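You operate a simulated robot arm through the tools that you are given. There is no shell and no other tool.

You run a simulated robot arm. Do the job below in one go: nothing can be reset, and whatever is moved stays where it is left.

## Task
Put the teal bangle and the green watch in the jewel box and lock it.
Fine: the bangle goes in the bottom, the watch in the tray, the tray on its ledge.

It is judged by the outcome, as a careful person would: the job done as asked, and still so three seconds after it is handed in. It fails if anything else is knocked over, pushed out of place, dropped, spilled or broken.

## Robot
A 6-joint arm with a three-finger gripper, fixed in place. Base frame: the origin is on the floor under the middle of its stand, x ahead of it, y to its left, z up. Lengths are in cm, angles in degrees, forces in N, time in s.
It reaches about 121.3 cm from its shoulder. Its first joint turns from -166.0 to 166.0 degrees. Payload 4.89 kg.
Tool frame: the origin (TCP) lies between the finger pads and is the grasp point; the fingertips stand 3 cm ahead of it; z points along the fingers, y is the line along which they close. The gripper opens to 16.4 cm; its body begins 12.5 cm behind the TCP.
Orientation is that of the tool frame in the base frame, as a unit quaternion [w, x, y, z]. With the fingers straight down and closing along the base's y, the tool's x points along the base's -x, its y along +y and its z along -z.

## Interface
- The arm moves only by the tool play_rows. Its argument "plan" is a list of rows, each an object (a shift or turn left out is 0, a gripper value left out holds the last) with "hand": the gripper command, from -1 (fully open) to 1 (shut), values between in proportion; "translation": the shift along the base's x, y, z in cm, a list of three; "dr": the turn, a rotation vector about the base's x, y, z in degrees, a list of three. In form: [{"hand": hand, "translation": [x, y, z], "dr": [wx, wy, wz]}, ...]. A call has 1 to 20 rows; each row is the pose to reach, as a shift and turn from the pose commanded when the call began. Each row takes 0.2 s and may step no farther than 5 cm and 8.6 degrees from the row before; otherwise, or with a gripper value out of range, the whole call is refused. A pose out of reach is approached as far as the arm can. The call stops where the force on the tool passes 40 N (or 10 N more than at its start, if that is more) or the arm is blocked; 0.2 s more then pass. The fingers move at their own pace (about 10.8 cm/s each) and stop on an object; they squeeze with about 32 N. The grip force told is the motor's: it shows also when the fingers shut on nothing. Time passes only in rows, and 0.2 s behind the last, so rows that repeat a pose let the fingers close. It gives the time, the measured TCP pose, the force on the tool (base axes), the opening and the grip force at its end, in the units of the frame above (readings bear some noise), with the torque about the TCP (base axes, N m) and any sound that the robot's microphone picked up.
- Cameras (640 x 400 px; columns grow to the right, rows downward): "scene" is fixed at [40.2, 50.11, 134.73]; the picture's right is [-0.74, -0.67, 0.00], its down [-0.38, 0.43, -0.82] and it looks along [0.55, -0.61, -0.57] (base axes); focal length 318 px, centre (320, 200). "wrist" rides on the gripper at [7.6, -0.2, -15.2] in the tool frame; the picture's right is [0.02, 1.00, 0.00], its down [-0.88, 0.02, -0.47] and it looks along [-0.47, 0.01, 0.88] (tool axes); focal length 247 px, centre (320, 200).
- get_image(camera): a new picture of that camera. No time passes.
- slide_trunk(by): moves the trunk up (or, below 0, down) by that many cm; the arm rides with it, the base frame stays. It gives what a move gives, with no picture.
- pixel_to_xyz(camera, pixels): for up to 12 pixels [column, row] of the newest picture of that camera ("zoom" is the newest enlarged one), the place [x, y, z] in the base frame of the surface seen there, good to about 0.3 cm. No time passes.
- close_up(camera, box): a new picture of the part [left, top, right, bottom] of that camera's present view, enlarged. No time passes.
- hand_in(): hands the job in; it is judged then, once.

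Leave the gripper open and the arm clear of the work at the hand-in unless told otherwise.

The tools are called after ">>>" as a command line: name --argument value ..., lists and objects as JSON in quotes. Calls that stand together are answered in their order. play_rows: Moves the arm, as the interface text tells. Its arguments: {"type":"object","properties":{"plan":{"type":"array","items":{"type":"object","properties":{"hand":{"type":"number"},"translation":{"type":"array","items":{"type":"number"}},"dr":{"type":"array","items":{"type":"number"}}}}}},"required":["plan"]} The other tools are called the same way: slide_trunk (by) moves the trunk up or down; get_image (camera) takes a picture; pixel_to_xyz (camera, pixels) gives the place of the surface under pixels of a picture; close_up (camera, box) takes an enlarged picture of a part of a camera's view; hand_in () hands the job in.

At the start:

```text
time_s: 0.0
tool_pos: [63.28, -0.32, 114.46]
tcp_rot: [0.001, 0.0, 1.0, 0.0]
ft_force: [-0.7, 0.3, 1.1]
torque: [0.02, 0.0, 0.01]
finger_gap: 16.36
grasp_force: 0.1
trunk travel left (down, up): [-15.0, 24.0]
```

scene: 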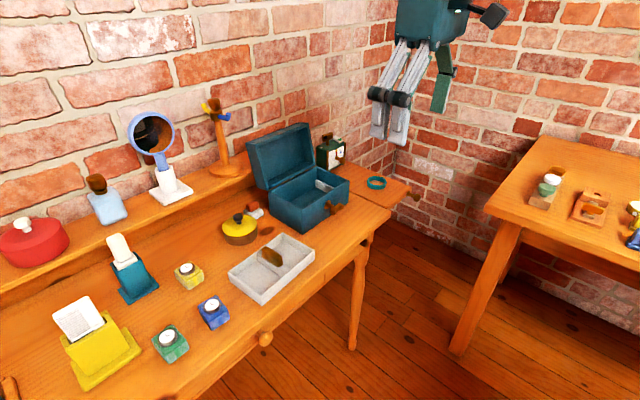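
wrist: 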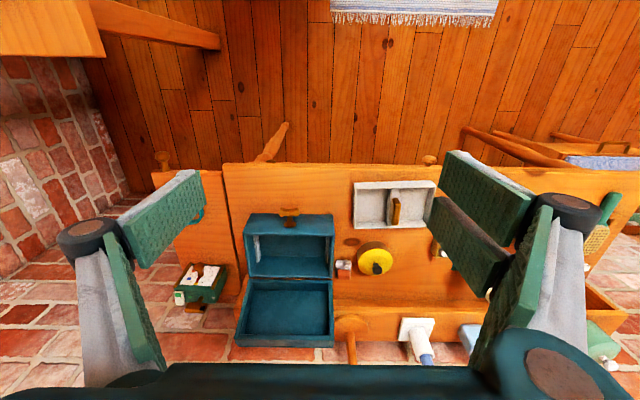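

I start by looking closely at the scene: the box sits around (305,190), the tray around (272,265), a teal bangle at about (376,183), and several watch stands elsewhere. I'll take enlarged pictures to identify everything.

>>> close_up --camera "scene" --box '[220, 110, 440, 310]'

>>> close_up --camera "scene" --box '[0, 200, 240, 400]'

>>> close_up --camera "scene" --box '[480, 140, 640, 260]'

>>> close_up --camera "wrist" --box '[150, 150, 460, 350]'

```text
2.00 times, centred on (330, 210) of scene
```

zoom: 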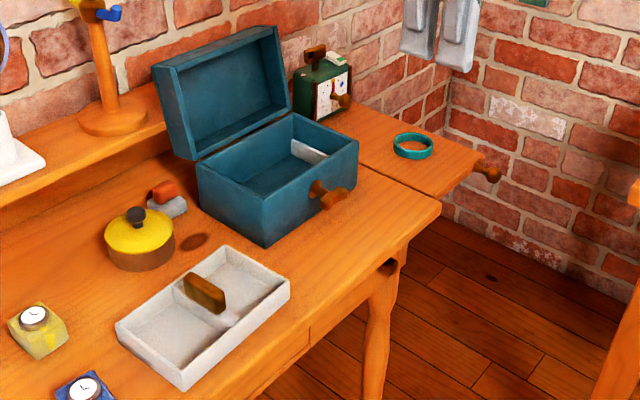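

```text
2.00 times, centred on (120, 300) of scene
```

zoom: 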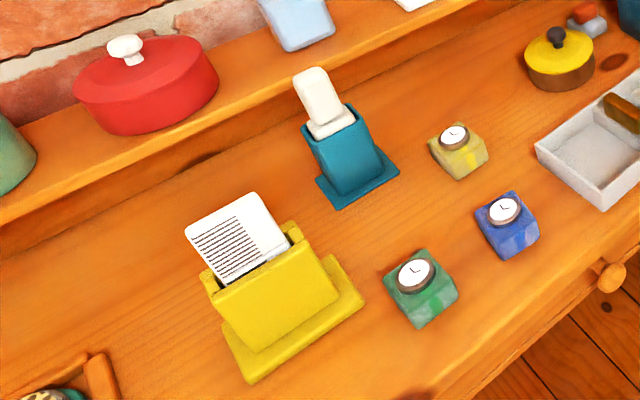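

```text
3.33 times, centred on (560, 200) of scene
```

zoom: 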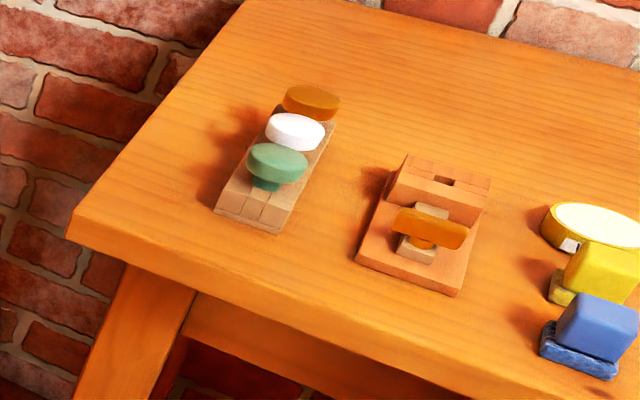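

```text
2.00 times, centred on (305, 250) of wrist
```

zoom: 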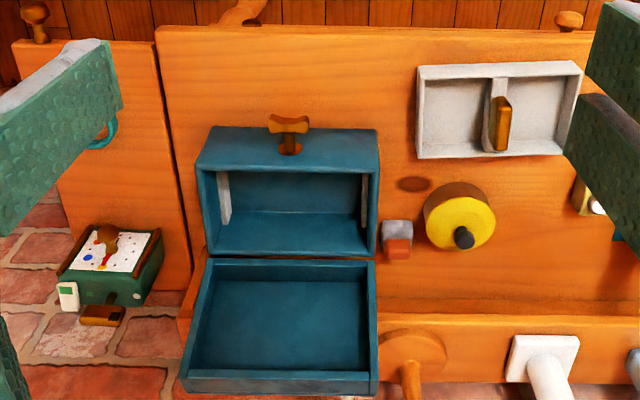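

The box (teal, lid open, wing knob on the front), the white divided tray with a wooden grip, the teal bangle on the side leaf, and three little watches on cushions (yellow, blue, green). I'll measure places of these in the scene picture.

>>> get_image --camera "scene"

>>> pixel_to_xyz --camera "scene" --pixels '[[376, 178], [376, 188], [367, 182], [386, 184], [400, 200], [170, 337], [171, 350], [156, 342], [187, 342], [212, 303], [190, 268], [270, 258]]'

>>> pixel_to_xyz --camera "scene" --pixels '[[229, 270], [262, 304], [315, 255], [282, 234], [272, 254], [261, 250], [280, 262], [304, 230], [348, 180], [315, 170], [270, 192], [300, 190]]'

```text
taken
```

scene: 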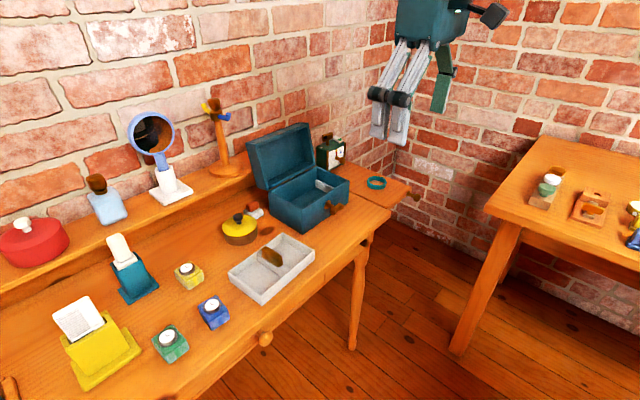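

```text
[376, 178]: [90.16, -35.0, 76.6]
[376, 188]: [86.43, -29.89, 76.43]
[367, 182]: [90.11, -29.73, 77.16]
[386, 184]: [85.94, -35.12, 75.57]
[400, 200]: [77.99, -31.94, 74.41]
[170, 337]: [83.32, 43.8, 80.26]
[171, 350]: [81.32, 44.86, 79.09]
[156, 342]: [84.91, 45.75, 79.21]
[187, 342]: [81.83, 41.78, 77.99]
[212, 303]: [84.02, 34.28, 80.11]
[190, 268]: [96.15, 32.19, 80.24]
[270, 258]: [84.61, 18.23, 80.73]
```

```text
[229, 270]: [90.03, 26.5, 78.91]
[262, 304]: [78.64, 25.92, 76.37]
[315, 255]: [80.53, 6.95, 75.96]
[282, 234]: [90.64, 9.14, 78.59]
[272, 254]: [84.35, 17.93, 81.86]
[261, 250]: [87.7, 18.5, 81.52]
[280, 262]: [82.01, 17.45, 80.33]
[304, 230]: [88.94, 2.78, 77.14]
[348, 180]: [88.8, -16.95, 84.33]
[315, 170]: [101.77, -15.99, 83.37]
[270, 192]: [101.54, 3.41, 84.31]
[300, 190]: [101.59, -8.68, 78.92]
```

The table top is near z 75 and the box rim near z 84.3. I'll enlarge the box, bangle, tray and green watch more for exact measurements.

>>> close_up --camera "scene" --box '[240, 115, 360, 190]'

>>> close_up --camera "scene" --box '[260, 165, 360, 235]'

>>> close_up --camera "scene" --box '[140, 310, 220, 370]'

>>> close_up --camera "scene" --box '[340, 160, 430, 220]'

```text
5.33 times, centred on (300, 152) of scene
```

zoom: 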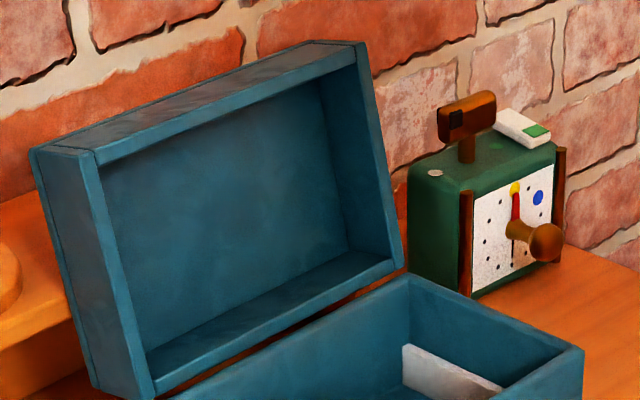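

```text
5.71 times, centred on (310, 200) of scene
```

zoom: 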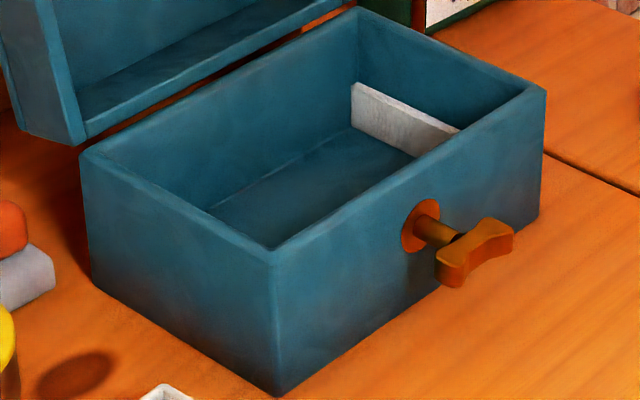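

```text
6.67 times, centred on (180, 340) of scene
```

zoom: 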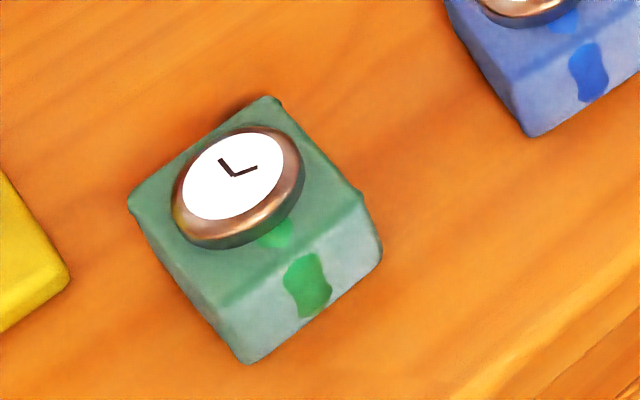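

```text
6.67 times, centred on (385, 190) of scene
```

zoom: 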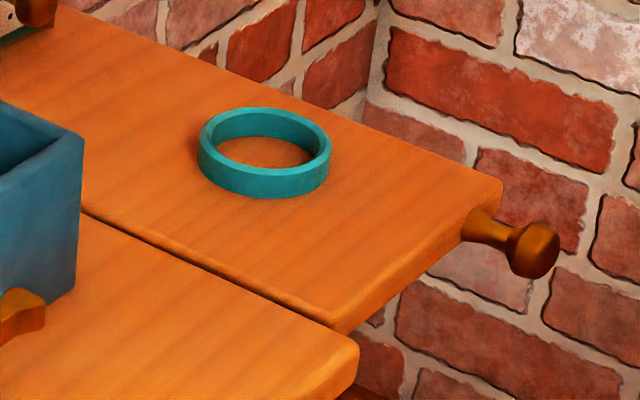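

The last zoom shows the bangle lying flat on the side leaf. I'll measure its rim and the leaf around it.

>>> pixel_to_xyz --camera "zoom" --pixels '[[201, 138], [328, 152], [268, 110], [262, 170], [262, 190], [265, 155], [210, 215], [340, 300], [490, 185], [150, 215], [300, 350], [535, 250]]'

>>> close_up --camera "scene" --box '[260, 165, 360, 235]'

```text
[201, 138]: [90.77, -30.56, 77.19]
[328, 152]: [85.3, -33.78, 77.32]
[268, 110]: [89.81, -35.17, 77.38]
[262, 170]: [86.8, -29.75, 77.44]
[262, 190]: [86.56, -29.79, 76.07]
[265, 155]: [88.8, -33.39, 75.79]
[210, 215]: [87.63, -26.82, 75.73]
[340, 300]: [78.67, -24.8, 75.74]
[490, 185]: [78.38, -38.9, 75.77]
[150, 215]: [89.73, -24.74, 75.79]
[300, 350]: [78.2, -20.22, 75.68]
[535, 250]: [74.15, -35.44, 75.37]
```

```text
5.71 times, centred on (310, 200) of scene
```

zoom: 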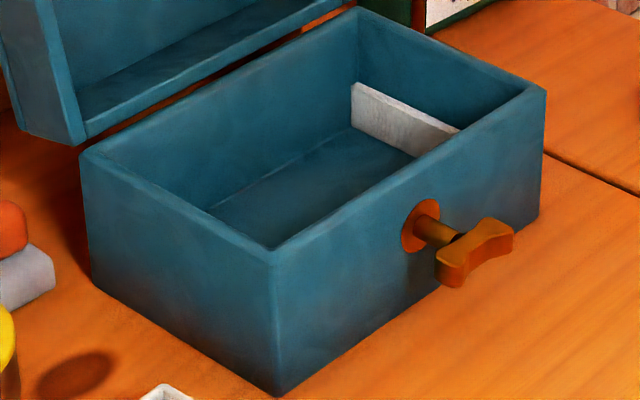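

Table and leaf are at z≈75.75, bangle centre about (88.1, -32.3), outer diameter ≈6.4, top z≈77.4. Now the box corners, ledge and knob.

>>> pixel_to_xyz --camera "zoom" --pixels '[[86, 155], [272, 258], [540, 92], [356, 14], [120, 155], [272, 243], [525, 95], [360, 25], [275, 390], [300, 190], [400, 115], [355, 84]]'

>>> pixel_to_xyz --camera "zoom" --pixels '[[450, 270], [500, 240], [480, 250], [460, 245], [495, 225], [430, 230], [415, 245], [440, 132], [400, 140], [540, 200], [330, 130], [418, 205]]'

```text
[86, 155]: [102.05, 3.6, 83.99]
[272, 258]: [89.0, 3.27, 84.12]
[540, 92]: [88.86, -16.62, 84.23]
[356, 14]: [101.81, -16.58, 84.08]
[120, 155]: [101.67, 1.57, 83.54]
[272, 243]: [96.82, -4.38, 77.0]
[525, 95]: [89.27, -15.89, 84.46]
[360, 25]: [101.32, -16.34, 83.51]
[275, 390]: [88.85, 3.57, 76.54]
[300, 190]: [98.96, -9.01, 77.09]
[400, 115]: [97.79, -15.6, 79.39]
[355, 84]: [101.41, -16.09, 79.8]
```

```text
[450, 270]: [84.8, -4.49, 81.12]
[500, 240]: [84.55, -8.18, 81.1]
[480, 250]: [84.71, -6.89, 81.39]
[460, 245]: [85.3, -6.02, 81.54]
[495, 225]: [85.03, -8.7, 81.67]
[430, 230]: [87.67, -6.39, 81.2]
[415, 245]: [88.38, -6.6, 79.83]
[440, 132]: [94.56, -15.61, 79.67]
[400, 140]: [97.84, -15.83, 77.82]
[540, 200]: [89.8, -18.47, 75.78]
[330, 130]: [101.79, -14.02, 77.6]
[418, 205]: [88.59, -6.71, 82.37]
```

Box: outer x 88.8–102, y −16.8–3.5, rim z 84.1, floor 77.0, ledge top 79.8. Now the tray and the green watch.

>>> close_up --camera "scene" --box '[220, 225, 324, 310]'

```text
4.71 times, centred on (272, 268) of scene
```

zoom: 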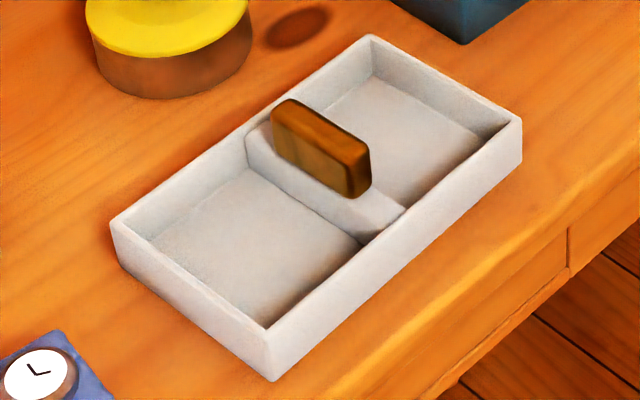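

The tray is clear here, its wooden grip at zoom (320,148). Measuring its corners, floor, divider and grip.

>>> pixel_to_xyz --camera "zoom" --pixels '[[114, 226], [268, 335], [519, 122], [370, 39], [270, 378], [200, 250], [420, 110], [370, 225], [275, 103], [365, 165], [300, 105], [345, 190]]'

>>> pixel_to_xyz --camera "zoom" --pixels '[[268, 325], [355, 240], [245, 170], [300, 185], [280, 150], [350, 160], [310, 150], [368, 150], [325, 130], [150, 240], [500, 130], [375, 75]]'

>>> close_up --camera "scene" --box '[140, 310, 220, 370]'

```text
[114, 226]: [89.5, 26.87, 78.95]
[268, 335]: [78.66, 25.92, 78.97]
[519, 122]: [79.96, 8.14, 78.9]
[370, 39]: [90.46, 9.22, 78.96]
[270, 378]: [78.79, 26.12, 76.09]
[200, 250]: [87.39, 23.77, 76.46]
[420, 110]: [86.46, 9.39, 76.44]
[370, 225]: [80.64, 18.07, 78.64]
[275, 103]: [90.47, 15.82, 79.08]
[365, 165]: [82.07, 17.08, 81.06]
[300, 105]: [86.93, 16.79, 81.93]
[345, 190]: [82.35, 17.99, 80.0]
```

```text
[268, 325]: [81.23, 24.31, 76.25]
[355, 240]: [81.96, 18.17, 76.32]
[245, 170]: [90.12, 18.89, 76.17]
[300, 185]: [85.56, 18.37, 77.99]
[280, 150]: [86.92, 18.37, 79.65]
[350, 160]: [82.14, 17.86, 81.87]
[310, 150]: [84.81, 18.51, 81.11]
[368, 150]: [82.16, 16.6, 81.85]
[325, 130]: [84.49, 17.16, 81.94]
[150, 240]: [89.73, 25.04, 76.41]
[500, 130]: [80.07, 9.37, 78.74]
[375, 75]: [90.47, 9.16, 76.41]
```

```text
6.67 times, centred on (180, 340) of scene
```

zoom: 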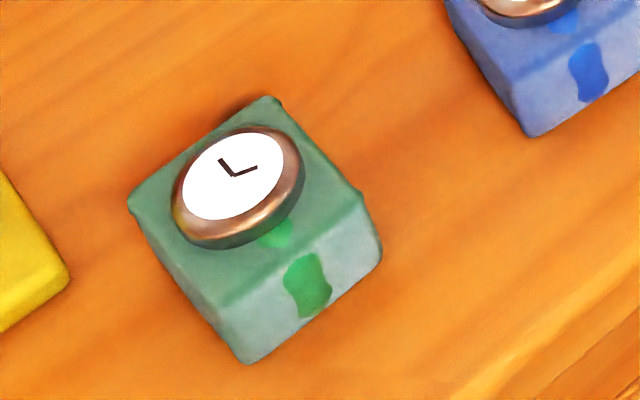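

Tray is about 17.8 × 10.8, turned roughly 4° CCW, centre ≈(84.65, 17.5). Now the green watch's cushion corners and the dial.

>>> pixel_to_xyz --camera "zoom" --pixels '[[132, 205], [270, 102], [362, 200], [235, 300], [245, 355], [378, 250], [237, 175], [180, 210], [295, 150], [240, 140], [225, 240], [320, 260]]'

>>> get_image --camera "wrist"

```text
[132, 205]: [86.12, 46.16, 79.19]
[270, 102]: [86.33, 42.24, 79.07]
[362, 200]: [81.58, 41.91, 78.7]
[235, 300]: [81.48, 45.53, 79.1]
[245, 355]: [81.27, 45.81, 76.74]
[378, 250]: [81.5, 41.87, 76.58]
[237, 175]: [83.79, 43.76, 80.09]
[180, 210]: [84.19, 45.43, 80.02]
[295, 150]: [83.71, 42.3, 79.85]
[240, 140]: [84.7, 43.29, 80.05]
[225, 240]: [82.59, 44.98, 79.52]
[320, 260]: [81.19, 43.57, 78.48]
```

```text
taken
```

wrist: 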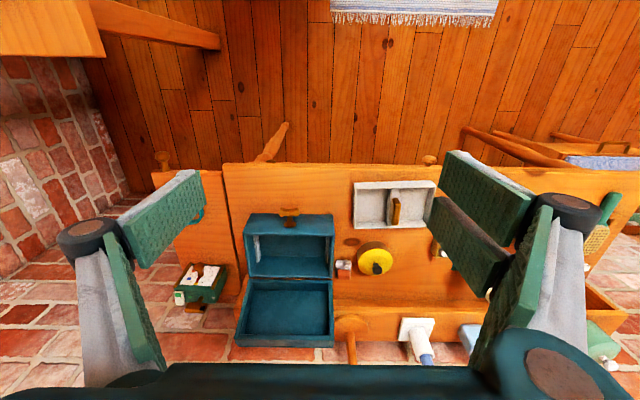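

Watch: x 81.3–86.3, y 41.8–46.0, cushion top 79.1, dial top 80.1; centre (83.7, 43.9). I'll measure the finger shapes from the wrist picture and the neighbours of the watch.

>>> pixel_to_xyz --camera "wrist" --pixels '[[195, 175], [203, 215], [150, 265], [120, 225], [165, 215], [90, 235], [445, 155], [440, 200], [500, 260], [530, 195], [510, 240], [570, 205]]'

>>> pixel_to_xyz --camera "scene" --pixels '[[140, 350], [108, 312], [80, 388], [105, 340], [222, 316], [198, 305], [158, 290], [122, 300], [200, 285], [255, 238], [240, 215], [255, 212]]'

```text
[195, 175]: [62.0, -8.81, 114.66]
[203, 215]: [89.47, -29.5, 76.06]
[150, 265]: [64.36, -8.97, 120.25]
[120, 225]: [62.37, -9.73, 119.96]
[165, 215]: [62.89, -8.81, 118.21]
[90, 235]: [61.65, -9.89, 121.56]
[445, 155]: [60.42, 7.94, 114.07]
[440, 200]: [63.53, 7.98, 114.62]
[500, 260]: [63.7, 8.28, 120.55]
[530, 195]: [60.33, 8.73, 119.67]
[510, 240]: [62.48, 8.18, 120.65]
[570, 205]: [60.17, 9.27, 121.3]
```

```text
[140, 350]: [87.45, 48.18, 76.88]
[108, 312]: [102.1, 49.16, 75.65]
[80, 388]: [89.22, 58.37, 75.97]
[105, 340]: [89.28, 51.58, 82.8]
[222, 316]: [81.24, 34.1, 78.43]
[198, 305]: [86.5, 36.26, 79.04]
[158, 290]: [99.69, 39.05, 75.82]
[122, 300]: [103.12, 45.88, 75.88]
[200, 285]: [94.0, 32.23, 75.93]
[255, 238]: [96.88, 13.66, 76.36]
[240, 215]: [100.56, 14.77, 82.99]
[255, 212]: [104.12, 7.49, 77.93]
```

Fingers: one on the tool's −y side, two on +y side, together about ±3.5 cm wide along tool x. Now I measure the open lid and what is behind it.

>>> close_up --camera "scene" --box '[190, 90, 350, 200]'

```text
3.64 times, centred on (270, 145) of scene
```

zoom: 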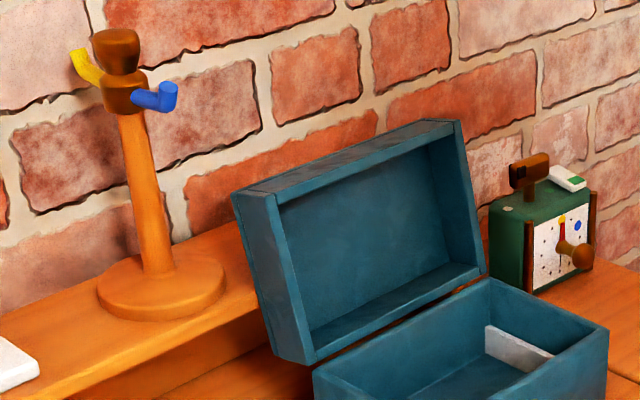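

The lid leans back; I measure its corners, the brick wall behind, the stand and the green gadget.

>>> pixel_to_xyz --camera "zoom" --pixels '[[276, 205], [235, 194], [458, 124], [420, 122], [310, 358], [275, 350], [484, 270], [360, 250], [340, 150], [350, 60], [220, 200], [250, 260]]'

>>> pixel_to_xyz --camera "zoom" --pixels '[[160, 280], [120, 60], [165, 95], [215, 285], [500, 205], [535, 205], [575, 250], [530, 290], [495, 280], [585, 190], [525, 170], [330, 175]]'

```text
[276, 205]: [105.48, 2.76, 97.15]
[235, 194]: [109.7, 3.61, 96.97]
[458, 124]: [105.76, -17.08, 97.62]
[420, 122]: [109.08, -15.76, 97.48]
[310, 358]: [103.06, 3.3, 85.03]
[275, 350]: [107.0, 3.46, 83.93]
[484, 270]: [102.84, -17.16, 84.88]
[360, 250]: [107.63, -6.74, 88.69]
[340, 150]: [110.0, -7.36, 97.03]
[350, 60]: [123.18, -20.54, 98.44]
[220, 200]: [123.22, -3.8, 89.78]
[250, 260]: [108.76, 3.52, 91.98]
```

```text
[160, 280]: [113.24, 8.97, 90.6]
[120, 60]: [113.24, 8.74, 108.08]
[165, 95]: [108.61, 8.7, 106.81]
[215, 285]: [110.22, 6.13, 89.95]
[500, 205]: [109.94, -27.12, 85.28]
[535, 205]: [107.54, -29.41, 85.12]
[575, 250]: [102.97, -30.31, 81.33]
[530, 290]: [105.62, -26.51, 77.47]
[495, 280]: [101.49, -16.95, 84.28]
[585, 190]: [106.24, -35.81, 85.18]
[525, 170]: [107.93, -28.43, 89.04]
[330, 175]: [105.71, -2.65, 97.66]
```

Lid opening plane runs from (103, 85) to (105.6, 97.5), leaning back ~12°, about 4.2 cm deep; brick wall is at x≈123. First job is the bangle: I move above it, to about (88.1, −32.3, 96), gripper open, pointing down.

>>> play_rows --plan '[{"hand": -1, "translation": [2.48, -3.2, -1.85]}, {"translation": [4.96, -6.4, -3.7]}, {"translation": [7.44, -9.6, -5.55]}, {"translation": [9.92, -12.8, -7.4]}, {"translation": [12.4, -16.0, -9.25]}, {"translation": [14.88, -19.2, -11.1]}, {"translation": [17.36, -22.4, -12.95]}, {"translation": [19.84, -25.6, -14.8]}, {"translation": [22.32, -28.8, -16.65]}, {"translation": [24.8, -32.0, -18.5]}, {"translation": [24.8, -32.0, -18.5]}]'

>>> get_image --camera "wrist"

>>> get_image --camera "scene"

```text
time_s: 2.4
tool_pos: [88.2, -32.8, 95.81]
tcp_rot: [-0.001, -0.001, 1.0, -0.001]
ft_force: [-0.4, 0.6, -0.8]
torque: [-0.01, 0.04, -0.04]
finger_gap: 16.4
grasp_force: 0.0
trunk travel left (down, up): [-15.0, 24.0]
```

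```text
taken
```

wrist: 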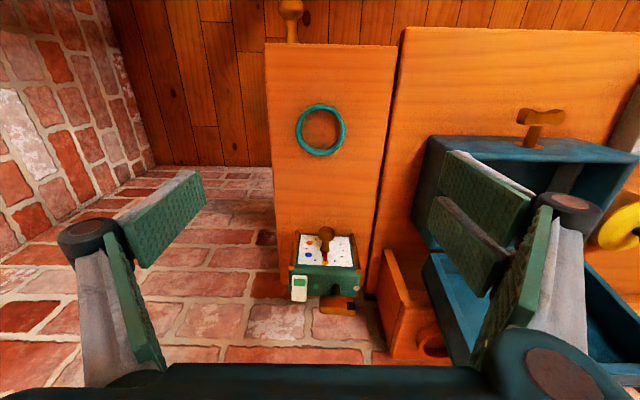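

```text
taken
```

scene: 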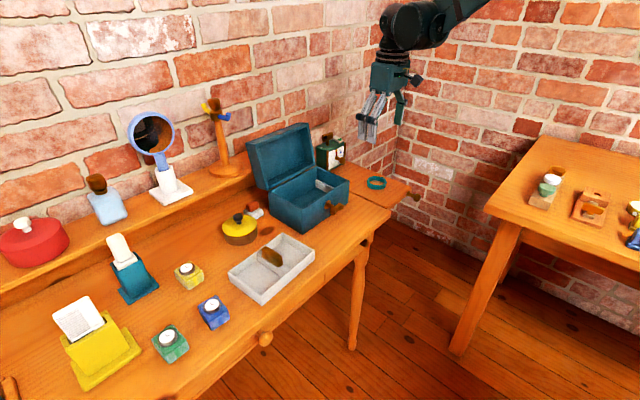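

I'm above the bangle; it appears at (320,130) in the wrist picture. I measure its rim there for confirmation.

>>> close_up --camera "wrist" --box '[270, 85, 370, 175]'

>>> pixel_to_xyz --camera "wrist" --pixels '[[298, 129], [344, 130], [320, 106], [320, 153], [304, 113], [337, 146], [337, 113], [303, 146], [320, 130], [285, 200], [382, 200], [330, 60]]'

```text
4.44 times, centred on (320, 130) of wrist
```

zoom: 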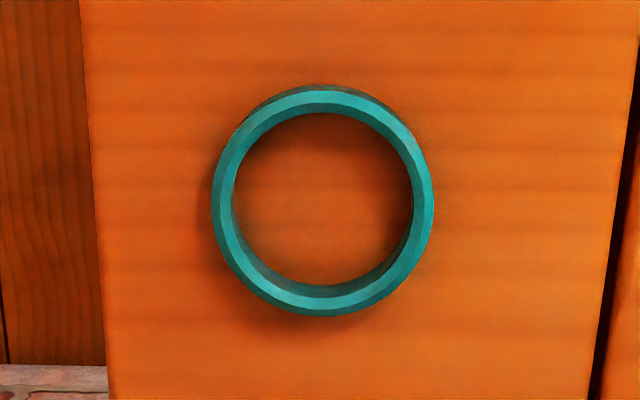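

```text
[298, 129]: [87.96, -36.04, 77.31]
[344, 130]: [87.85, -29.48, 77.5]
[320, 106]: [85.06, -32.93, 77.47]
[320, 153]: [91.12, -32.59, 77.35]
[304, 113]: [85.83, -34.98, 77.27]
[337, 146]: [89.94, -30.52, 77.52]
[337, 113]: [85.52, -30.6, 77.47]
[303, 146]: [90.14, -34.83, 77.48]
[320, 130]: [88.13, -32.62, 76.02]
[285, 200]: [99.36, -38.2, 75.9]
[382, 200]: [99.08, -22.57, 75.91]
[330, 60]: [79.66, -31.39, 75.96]
```

Bangle centre confirmed at (88.1, −32.7); table z≈75.9. I go straight down to TCP z≈79.1 (tips at ~76.1) and close on it.

>>> play_rows --plan '[{"hand": -1, "translation": [0, 0, -4]}, {"translation": [0, 0, -8]}, {"translation": [0, 0, -12]}, {"translation": [0, 0, -15]}, {"translation": [0, 0, -16]}, {"translation": [0, 0, -16.8]}, {"hand": -1, "translation": [0, 0, -16.8]}]'

>>> get_image --camera "wrist"

```text
time_s: 4.0
tool_pos: [88.19, -32.34, 78.95]
tcp_rot: [0.0, 0.0, 1.0, 0.0]
ft_force: [0.0, 0.3, -1.1]
torque: [0.03, 0.01, -0.02]
finger_gap: 16.42
grasp_force: 0.0
trunk travel left (down, up): [-15.0, 24.0]
```

```text
taken
```

wrist: 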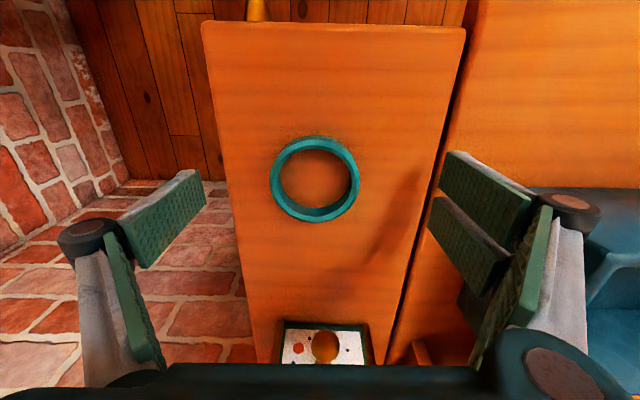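

The bangle is centred between the fingers. I close gently on it.

>>> play_rows --plan '[{"hand": -0.2}, {"hand": 0.1}, {"hand": 0.4}, {"hand": 0.4}, {"hand": 0.4}, {"hand": 0.4}]'

>>> get_image --camera "wrist"

```text
time_s: 5.4
tool_pos: [88.07, -32.48, 78.79]
tcp_rot: [0.0, 0.0, 1.0, 0.0]
ft_force: [-0.5, 0.1, 2.2]
torque: [0.05, -0.01, 0.01]
finger_gap: 6.63
grasp_force: 31.7
trunk travel left (down, up): [-15.0, 24.0]
```

```text
taken
```

wrist: 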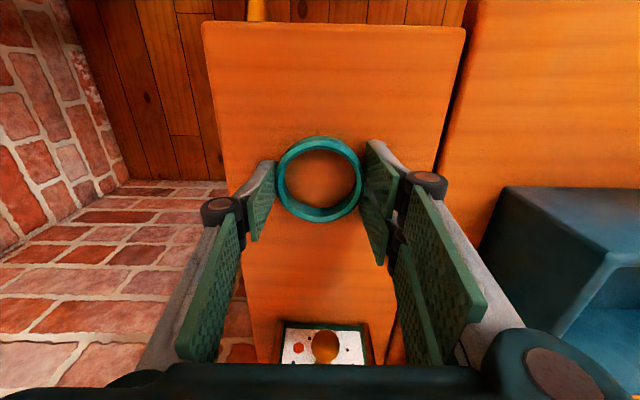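

The grip holds at 6.63 cm with the bangle between the pads. I lift 15 cm and carry it over the box, to about (94, −6.6, 94).

>>> play_rows --plan '[{"translation": [0, 0, 2]}, {"translation": [0, 0, 5]}, {"translation": [0, 0, 9]}, {"translation": [0, 0, 13]}, {"translation": [0, 0, 16]}, {"translation": [1, 4.3, 16]}, {"translation": [2, 8.6, 16]}, {"translation": [3, 12.9, 16]}, {"translation": [4, 17.2, 16]}, {"translation": [5, 21.6, 16]}, {"translation": [5.9, 26, 16]}, {"translation": [5.9, 26, 16]}]'

>>> get_image --camera "wrist"

>>> get_image --camera "scene"

```text
time_s: 8.0
tool_pos: [93.76, -6.34, 95.03]
tcp_rot: [0.0, 0.0, 1.0, 0.0]
ft_force: [0.1, 0.6, -0.9]
torque: [0.03, 0.0, 0.01]
finger_gap: 6.62
grasp_force: 32.3
trunk travel left (down, up): [-15.0, 24.0]
```

```text
taken
```

wrist: 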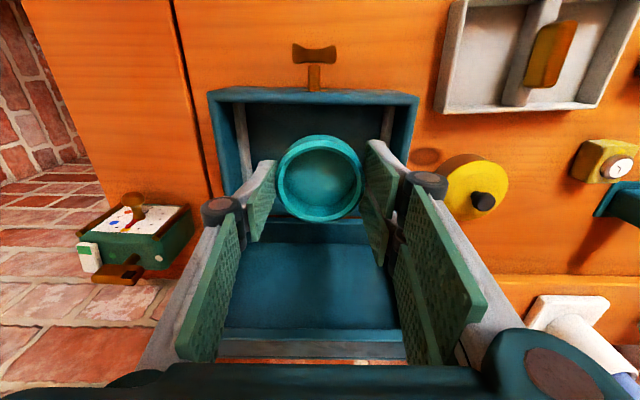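

```text
taken
```

scene: 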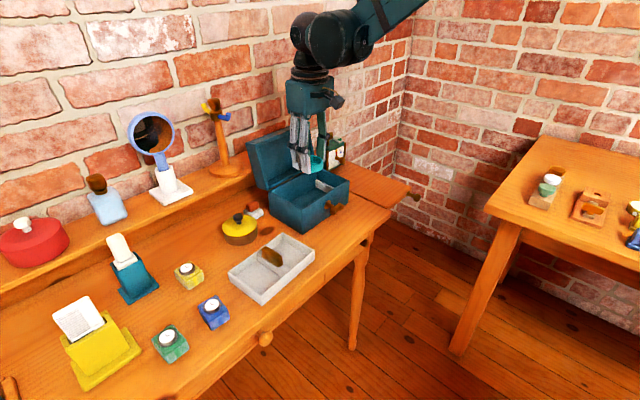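

The bangle hangs centred over the open box and clear of its walls. I lower it to just above the box floor (TCP ≈80.2).

>>> play_rows --plan '[{"translation": [0, 0, -4]}, {"translation": [0, 0, -8]}, {"translation": [0, 0, -11]}, {"translation": [0, 0, -13]}, {"translation": [0, 0, -14.2]}, {"translation": [0, 0, -14.8]}, {"translation": [0, 0, -14.8]}]'

>>> get_image --camera "wrist"

>>> close_up --camera "scene" --box '[220, 60, 380, 240]'

```text
time_s: 9.6
tool_pos: [93.93, -6.55, 80.19]
tcp_rot: [0.0, 0.001, 1.0, 0.0]
ft_force: [0.8, 0.1, 3.0]
torque: [-0.09, -0.03, 0.05]
finger_gap: 6.63
grasp_force: 32.0
trunk travel left (down, up): [-15.0, 24.0]
```

```text
taken
```

wrist: 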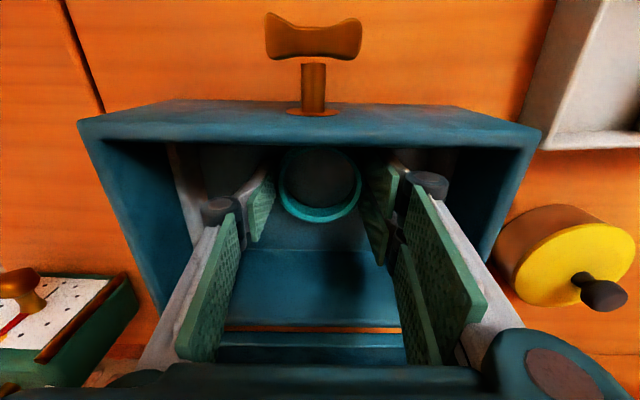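

```text
2.22 times, centred on (300, 150) of scene
```

zoom: 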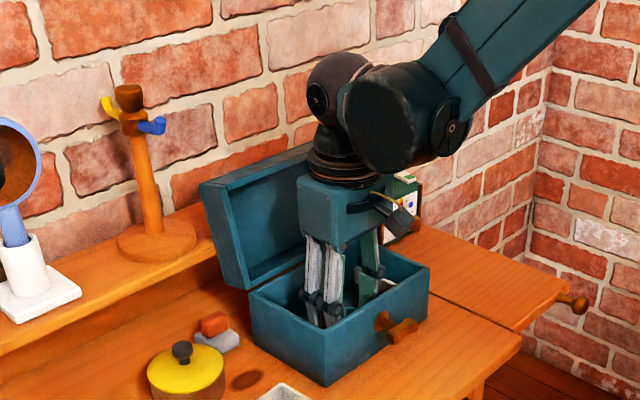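

Force is about 3 N, the bangle is at floor level. I open the fingers to about 9 cm to let it go, then rise.

>>> play_rows --plan '[{"hand": 0.1}, {"hand": -0.05}, {"hand": -0.1}, {"hand": -0.1}]'

>>> get_image --camera "wrist"

```text
time_s: 10.6
tool_pos: [93.89, -6.53, 80.29]
tcp_rot: [0.0, 0.0, 1.0, 0.001]
ft_force: [0.5, -0.9, 1.0]
torque: [-0.01, 0.02, -0.01]
finger_gap: 9.01
grasp_force: 0.1
trunk travel left (down, up): [-15.0, 24.0]
```

```text
taken
```

wrist: 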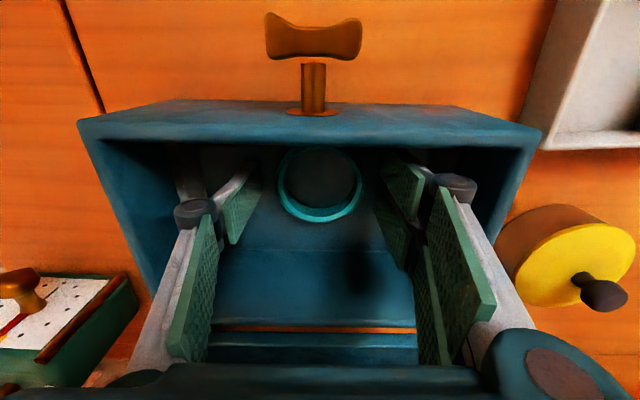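

Fingers are clear and the bangle stays flat on the floor of the box. I rise 15 cm and move to above the tray's grip at about (84.6, 17.4), opening partly.

>>> play_rows --plan '[{"translation": [0, 0, 3]}, {"translation": [0, 0, 7]}, {"translation": [0, 0, 11]}, {"translation": [0, 0, 15]}, {"translation": [-1.86, 4.5, 15]}, {"translation": [-3.7, 9.0, 15]}, {"translation": [-5.5, 13.5, 15]}, {"translation": [-7.4, 18, 15]}, {"translation": [-9.3, 22.0, 15]}, {"translation": [-9.4, 24, 15]}, {"translation": [-9.4, 24, 15]}]'

>>> get_image --camera "wrist"

>>> close_up --camera "scene" --box '[240, 160, 360, 240]'

```text
time_s: 13.0
tool_pos: [84.44, 17.68, 95.5]
tcp_rot: [0.0, 0.0, 1.0, 0.0]
ft_force: [0.6, -0.3, 0.1]
torque: [0.0, -0.01, 0.05]
finger_gap: 9.01
grasp_force: 0.1
trunk travel left (down, up): [-15.0, 24.0]
```

```text
taken
```

wrist: 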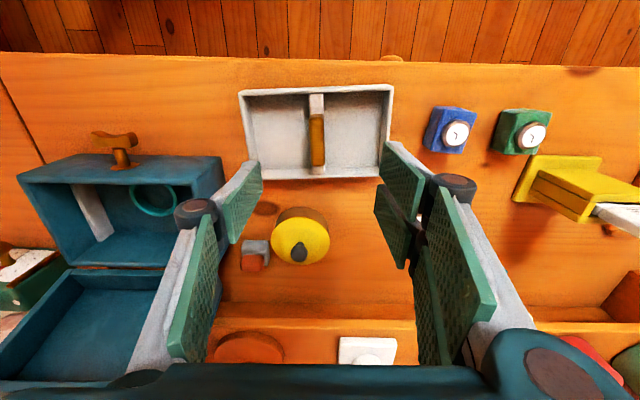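

```text
5.00 times, centred on (300, 200) of scene
```

zoom: 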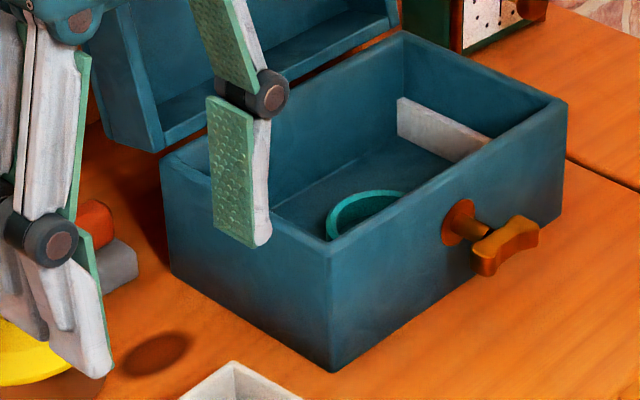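

The bangle lies in the bottom of the box. Now I measure the tray and its grip from the wrist camera.

>>> close_up --camera "wrist" --box '[230, 75, 410, 190]'

```text
3.48 times, centred on (320, 132) of wrist
```

zoom: 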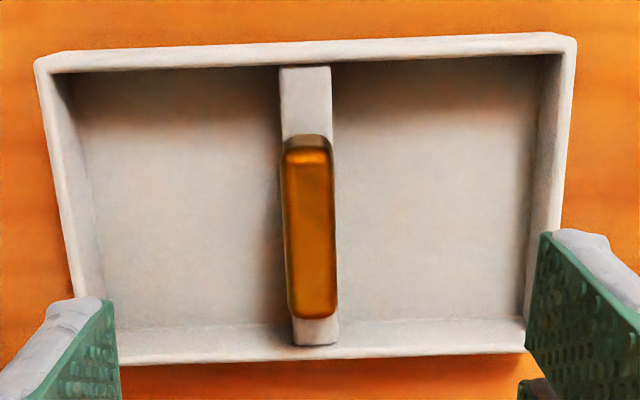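

>>> pixel_to_xyz --camera "zoom" --pixels '[[40, 62], [572, 42], [110, 360], [520, 345], [288, 155], [330, 155], [292, 305], [335, 305], [310, 230], [308, 142], [315, 315], [310, 80]]'

```text
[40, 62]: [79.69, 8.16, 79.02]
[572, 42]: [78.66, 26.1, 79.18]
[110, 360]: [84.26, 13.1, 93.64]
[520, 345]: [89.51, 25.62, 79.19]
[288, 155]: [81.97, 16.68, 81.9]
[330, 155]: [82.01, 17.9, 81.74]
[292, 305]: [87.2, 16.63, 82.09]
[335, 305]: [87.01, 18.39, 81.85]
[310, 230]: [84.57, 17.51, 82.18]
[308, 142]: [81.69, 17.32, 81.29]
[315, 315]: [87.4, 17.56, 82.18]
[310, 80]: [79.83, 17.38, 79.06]
```

Grip: centre (84.6, 17.45), top z 82.0, about 1.7 wide and 5.6 long; tray turned ≈3.5°. I turn the gripper 3.5°, shift −0.3 in y, and lower to TCP z≈82 (tips ≈79).

>>> play_rows --plan '[{"translation": [-0.05, -0.28, 0], "dr": [0, 0, 3.5]}, {"translation": [-0.05, -0.28, -4], "dr": [0, 0, 3.5]}, {"translation": [-0.05, -0.28, -8], "dr": [0, 0, 3.5]}, {"translation": [-0.05, -0.28, -11], "dr": [0, 0, 3.5]}, {"translation": [-0.05, -0.28, -12.5], "dr": [0, 0, 3.5]}, {"translation": [-0.05, -0.28, -13.4], "dr": [0, 0, 3.5]}, {"translation": [-0.05, -0.28, -13.4], "dr": [0, 0, 3.5]}]'

>>> get_image --camera "wrist"

```text
time_s: 14.6
tool_pos: [84.5, 17.32, 81.81]
tcp_rot: [0.0, -0.031, 1.0, 0.0]
ft_force: [0.8, 0.1, -1.0]
torque: [-0.01, 0.0, -0.01]
finger_gap: 8.98
grasp_force: 0.0
trunk travel left (down, up): [-15.0, 24.0]
```

```text
taken
```

wrist: 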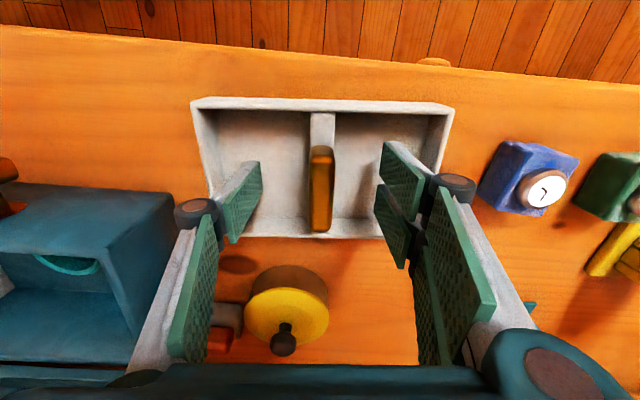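

The handle is centred between the pads and aligned. Closing now.

>>> play_rows --plan '[{"hand": 0.4}, {"hand": 0.8}, {"hand": 1}, {"hand": 1}, {"hand": 1}]'

>>> get_image --camera "wrist"

```text
time_s: 15.8
tool_pos: [84.46, 17.2, 82.0]
tcp_rot: [0.0, -0.031, 1.0, 0.0]
ft_force: [-0.2, -0.5, 1.2]
torque: [0.01, -0.01, 0.0]
finger_gap: 1.74
grasp_force: 32.0
trunk travel left (down, up): [-15.0, 24.0]
```

```text
taken
```

wrist: 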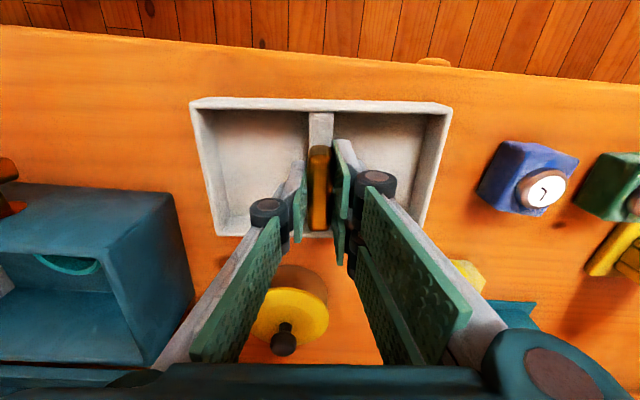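

Grip holds at 1.74 cm. I lift the tray straight up 14 cm and look at how it hangs.

>>> play_rows --plan '[{"translation": [0, 0, 1]}, {"translation": [0, 0, 3]}, {"translation": [0, 0, 6]}, {"translation": [0, 0, 9]}, {"translation": [0, 0, 12]}, {"translation": [0, 0, 14]}, {"translation": [0, 0, 14]}]'

>>> get_image --camera "wrist"

>>> get_image --camera "scene"

```text
time_s: 17.4
tool_pos: [84.46, 17.21, 96.21]
tcp_rot: [0.0, -0.03, 1.0, 0.0]
ft_force: [0.1, 0.0, -0.9]
torque: [0.01, 0.0, 0.03]
finger_gap: 1.76
grasp_force: 32.0
trunk travel left (down, up): [-15.0, 24.0]
```

```text
taken
```

wrist: 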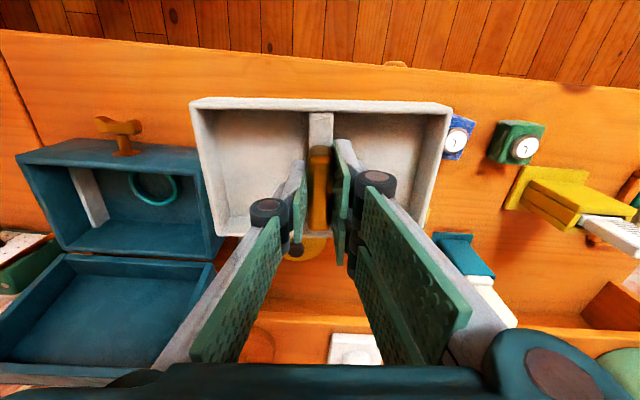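

```text
taken
```

scene: 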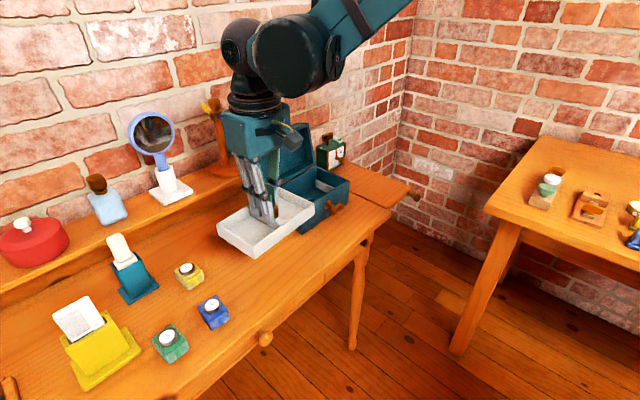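

The tray hangs well. I measure its corners in the hand to know its centre, yaw and tilt relative to the TCP.

>>> close_up --camera "wrist" --box '[170, 85, 470, 265]'

>>> pixel_to_xyz --camera "wrist" --pixels '[[193, 101], [450, 103], [215, 234], [425, 225], [320, 98], [195, 130], [447, 130], [250, 99], [400, 101]]'

```text
2.13 times, centred on (320, 175) of wrist
```

zoom: 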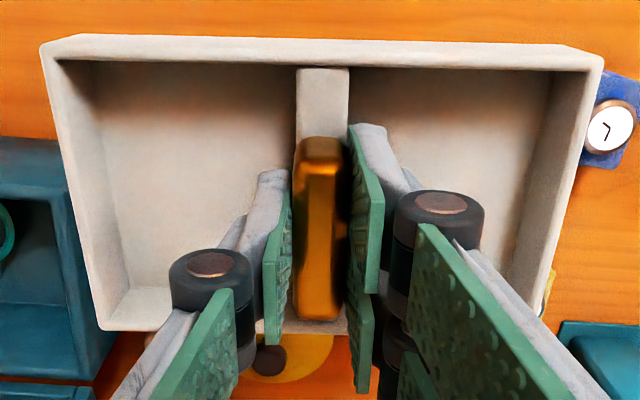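

```text
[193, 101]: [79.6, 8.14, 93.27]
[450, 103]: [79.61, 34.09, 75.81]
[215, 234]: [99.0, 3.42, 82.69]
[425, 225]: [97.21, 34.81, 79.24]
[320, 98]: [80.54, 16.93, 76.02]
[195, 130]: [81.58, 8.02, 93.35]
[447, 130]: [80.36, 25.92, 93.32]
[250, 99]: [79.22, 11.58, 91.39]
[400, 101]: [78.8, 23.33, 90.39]
```

>>> pixel_to_xyz --camera "zoom" --pixels '[[50, 52], [594, 65], [106, 322], [535, 310], [80, 45], [560, 55], [322, 55], [60, 120], [580, 140], [120, 322], [200, 322], [170, 52]]'

```text
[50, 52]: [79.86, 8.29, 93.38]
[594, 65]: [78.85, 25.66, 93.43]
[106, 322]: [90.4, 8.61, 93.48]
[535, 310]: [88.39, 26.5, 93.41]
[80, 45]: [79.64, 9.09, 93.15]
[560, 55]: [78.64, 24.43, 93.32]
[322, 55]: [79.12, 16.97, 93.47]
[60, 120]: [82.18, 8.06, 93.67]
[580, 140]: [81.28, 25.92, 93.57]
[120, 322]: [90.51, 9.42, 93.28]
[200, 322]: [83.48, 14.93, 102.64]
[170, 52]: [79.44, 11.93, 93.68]
```

The tray is level and centred on the TCP within ~0.1. From here the wrist camera also sees the box; I measure its rim again for a better box centre.

>>> close_up --camera "wrist" --box '[0, 100, 230, 280]'

>>> close_up --camera "scene" --box '[260, 150, 360, 235]'

```text
2.22 times, centred on (115, 190) of wrist
```

zoom: 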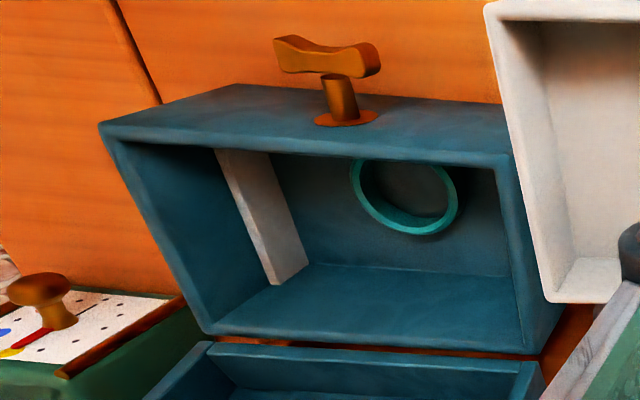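

```text
4.71 times, centred on (310, 192) of scene
```

zoom: 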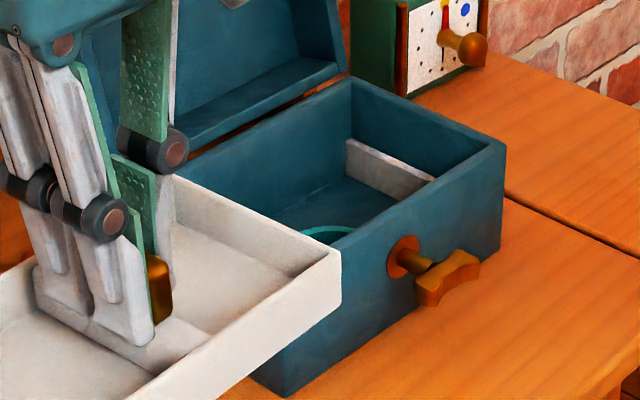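

>>> close_up --camera "wrist" --box '[30, 130, 230, 265]'

```text
2.96 times, centred on (130, 198) of wrist
```

zoom: 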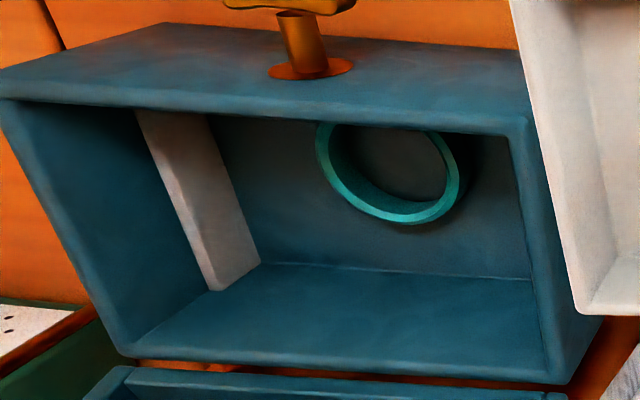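

>>> pixel_to_xyz --camera "zoom" --pixels '[[300, 112], [200, 108], [58, 232], [90, 300], [530, 200], [550, 330], [300, 362], [450, 372], [170, 150], [205, 150], [215, 280], [248, 262]]'

>>> pixel_to_xyz --camera "zoom" --pixels '[[50, 232], [66, 232], [520, 200], [538, 200], [400, 116], [400, 122], [160, 180], [185, 180], [205, 180], [330, 300], [500, 250], [120, 280]]'

```text
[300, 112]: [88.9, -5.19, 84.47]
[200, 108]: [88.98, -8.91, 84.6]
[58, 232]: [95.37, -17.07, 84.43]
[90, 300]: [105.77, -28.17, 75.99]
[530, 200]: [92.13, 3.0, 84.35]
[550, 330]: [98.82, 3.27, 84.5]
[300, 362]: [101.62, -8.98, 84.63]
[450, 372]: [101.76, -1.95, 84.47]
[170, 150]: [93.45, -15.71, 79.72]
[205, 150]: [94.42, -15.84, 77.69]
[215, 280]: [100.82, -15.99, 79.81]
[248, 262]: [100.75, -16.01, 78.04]
```

```text
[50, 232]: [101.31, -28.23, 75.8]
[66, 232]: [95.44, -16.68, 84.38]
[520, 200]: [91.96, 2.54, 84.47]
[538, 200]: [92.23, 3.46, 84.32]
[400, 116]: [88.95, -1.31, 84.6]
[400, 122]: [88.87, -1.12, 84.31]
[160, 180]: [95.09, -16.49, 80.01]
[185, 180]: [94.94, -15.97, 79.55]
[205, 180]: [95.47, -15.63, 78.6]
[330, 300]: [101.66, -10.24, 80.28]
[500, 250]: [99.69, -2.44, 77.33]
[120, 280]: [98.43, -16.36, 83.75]
```

Box rim from here: x centre ≈95.3, y centre ≈ −6.8, ledge top z≈79.9 and about 0.7 wide. I carry the tray over the box, turning back to 0° yaw, staying high (tray bottom ≈90).

>>> play_rows --plan '[{"translation": [1.8, -4, 0], "dr": [0, 0, -0.6]}, {"translation": [3.6, -8, 0], "dr": [0, 0, -1.2]}, {"translation": [5.4, -12, 0], "dr": [0, 0, -1.8]}, {"translation": [7.2, -16, 0], "dr": [0, 0, -2.4]}, {"translation": [9.0, -20, 0], "dr": [0, 0, -3.0]}, {"translation": [10.8, -24, 0], "dr": [0, 0, -3.5]}, {"translation": [10.8, -24, -2], "dr": [0, 0, -3.5]}, {"translation": [10.8, -24, -3.6], "dr": [0, 0, -3.5]}, {"translation": [10.8, -24, -3.6], "dr": [0, 0, -3.5]}]'

>>> get_image --camera "wrist"

>>> close_up --camera "scene" --box '[250, 140, 370, 235]'

```text
time_s: 19.4
tool_pos: [95.4, -6.81, 92.31]
tcp_rot: [0.0, 0.0, 1.0, 0.0]
ft_force: [0.9, 0.0, -1.0]
torque: [0.02, 0.06, 0.0]
finger_gap: 1.78
grasp_force: 31.8
trunk travel left (down, up): [-15.0, 24.0]
```

```text
taken
```

wrist: 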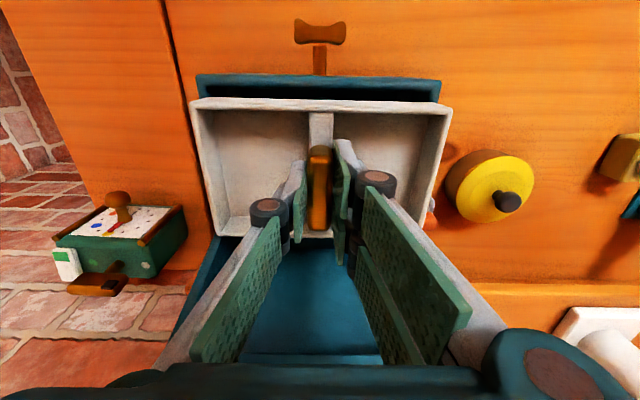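

```text
4.21 times, centred on (310, 188) of scene
```

zoom: 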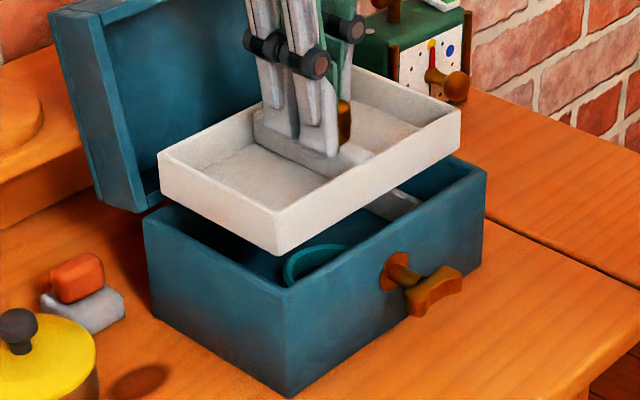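

Tray hovers just above the box. I compare tray and box edges in this same scene view.

>>> pixel_to_xyz --camera "zoom" --pixels '[[278, 215], [278, 246], [455, 114], [455, 140], [163, 155], [165, 190], [290, 290], [483, 172], [148, 224], [290, 320], [482, 200], [152, 240]]'

>>> pixel_to_xyz --camera "zoom" --pixels '[[220, 230], [230, 215], [380, 180], [360, 190], [200, 290], [220, 300], [350, 290], [250, 330], [470, 220], [460, 210], [400, 150], [210, 260]]'

```text
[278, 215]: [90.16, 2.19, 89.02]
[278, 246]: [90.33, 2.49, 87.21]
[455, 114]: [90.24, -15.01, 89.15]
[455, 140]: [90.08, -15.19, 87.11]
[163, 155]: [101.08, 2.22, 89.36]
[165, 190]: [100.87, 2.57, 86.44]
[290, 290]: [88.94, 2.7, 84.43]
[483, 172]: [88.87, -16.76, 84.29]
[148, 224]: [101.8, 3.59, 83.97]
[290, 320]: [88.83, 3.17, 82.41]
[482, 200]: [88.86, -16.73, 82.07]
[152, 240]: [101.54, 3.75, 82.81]
```

```text
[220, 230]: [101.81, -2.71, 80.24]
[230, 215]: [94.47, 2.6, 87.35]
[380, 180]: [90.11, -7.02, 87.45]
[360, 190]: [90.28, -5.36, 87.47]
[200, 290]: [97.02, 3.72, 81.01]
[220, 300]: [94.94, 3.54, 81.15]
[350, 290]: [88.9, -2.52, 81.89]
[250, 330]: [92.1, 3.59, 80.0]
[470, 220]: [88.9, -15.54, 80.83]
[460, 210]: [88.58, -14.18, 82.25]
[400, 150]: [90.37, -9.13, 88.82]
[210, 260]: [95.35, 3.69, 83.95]
```

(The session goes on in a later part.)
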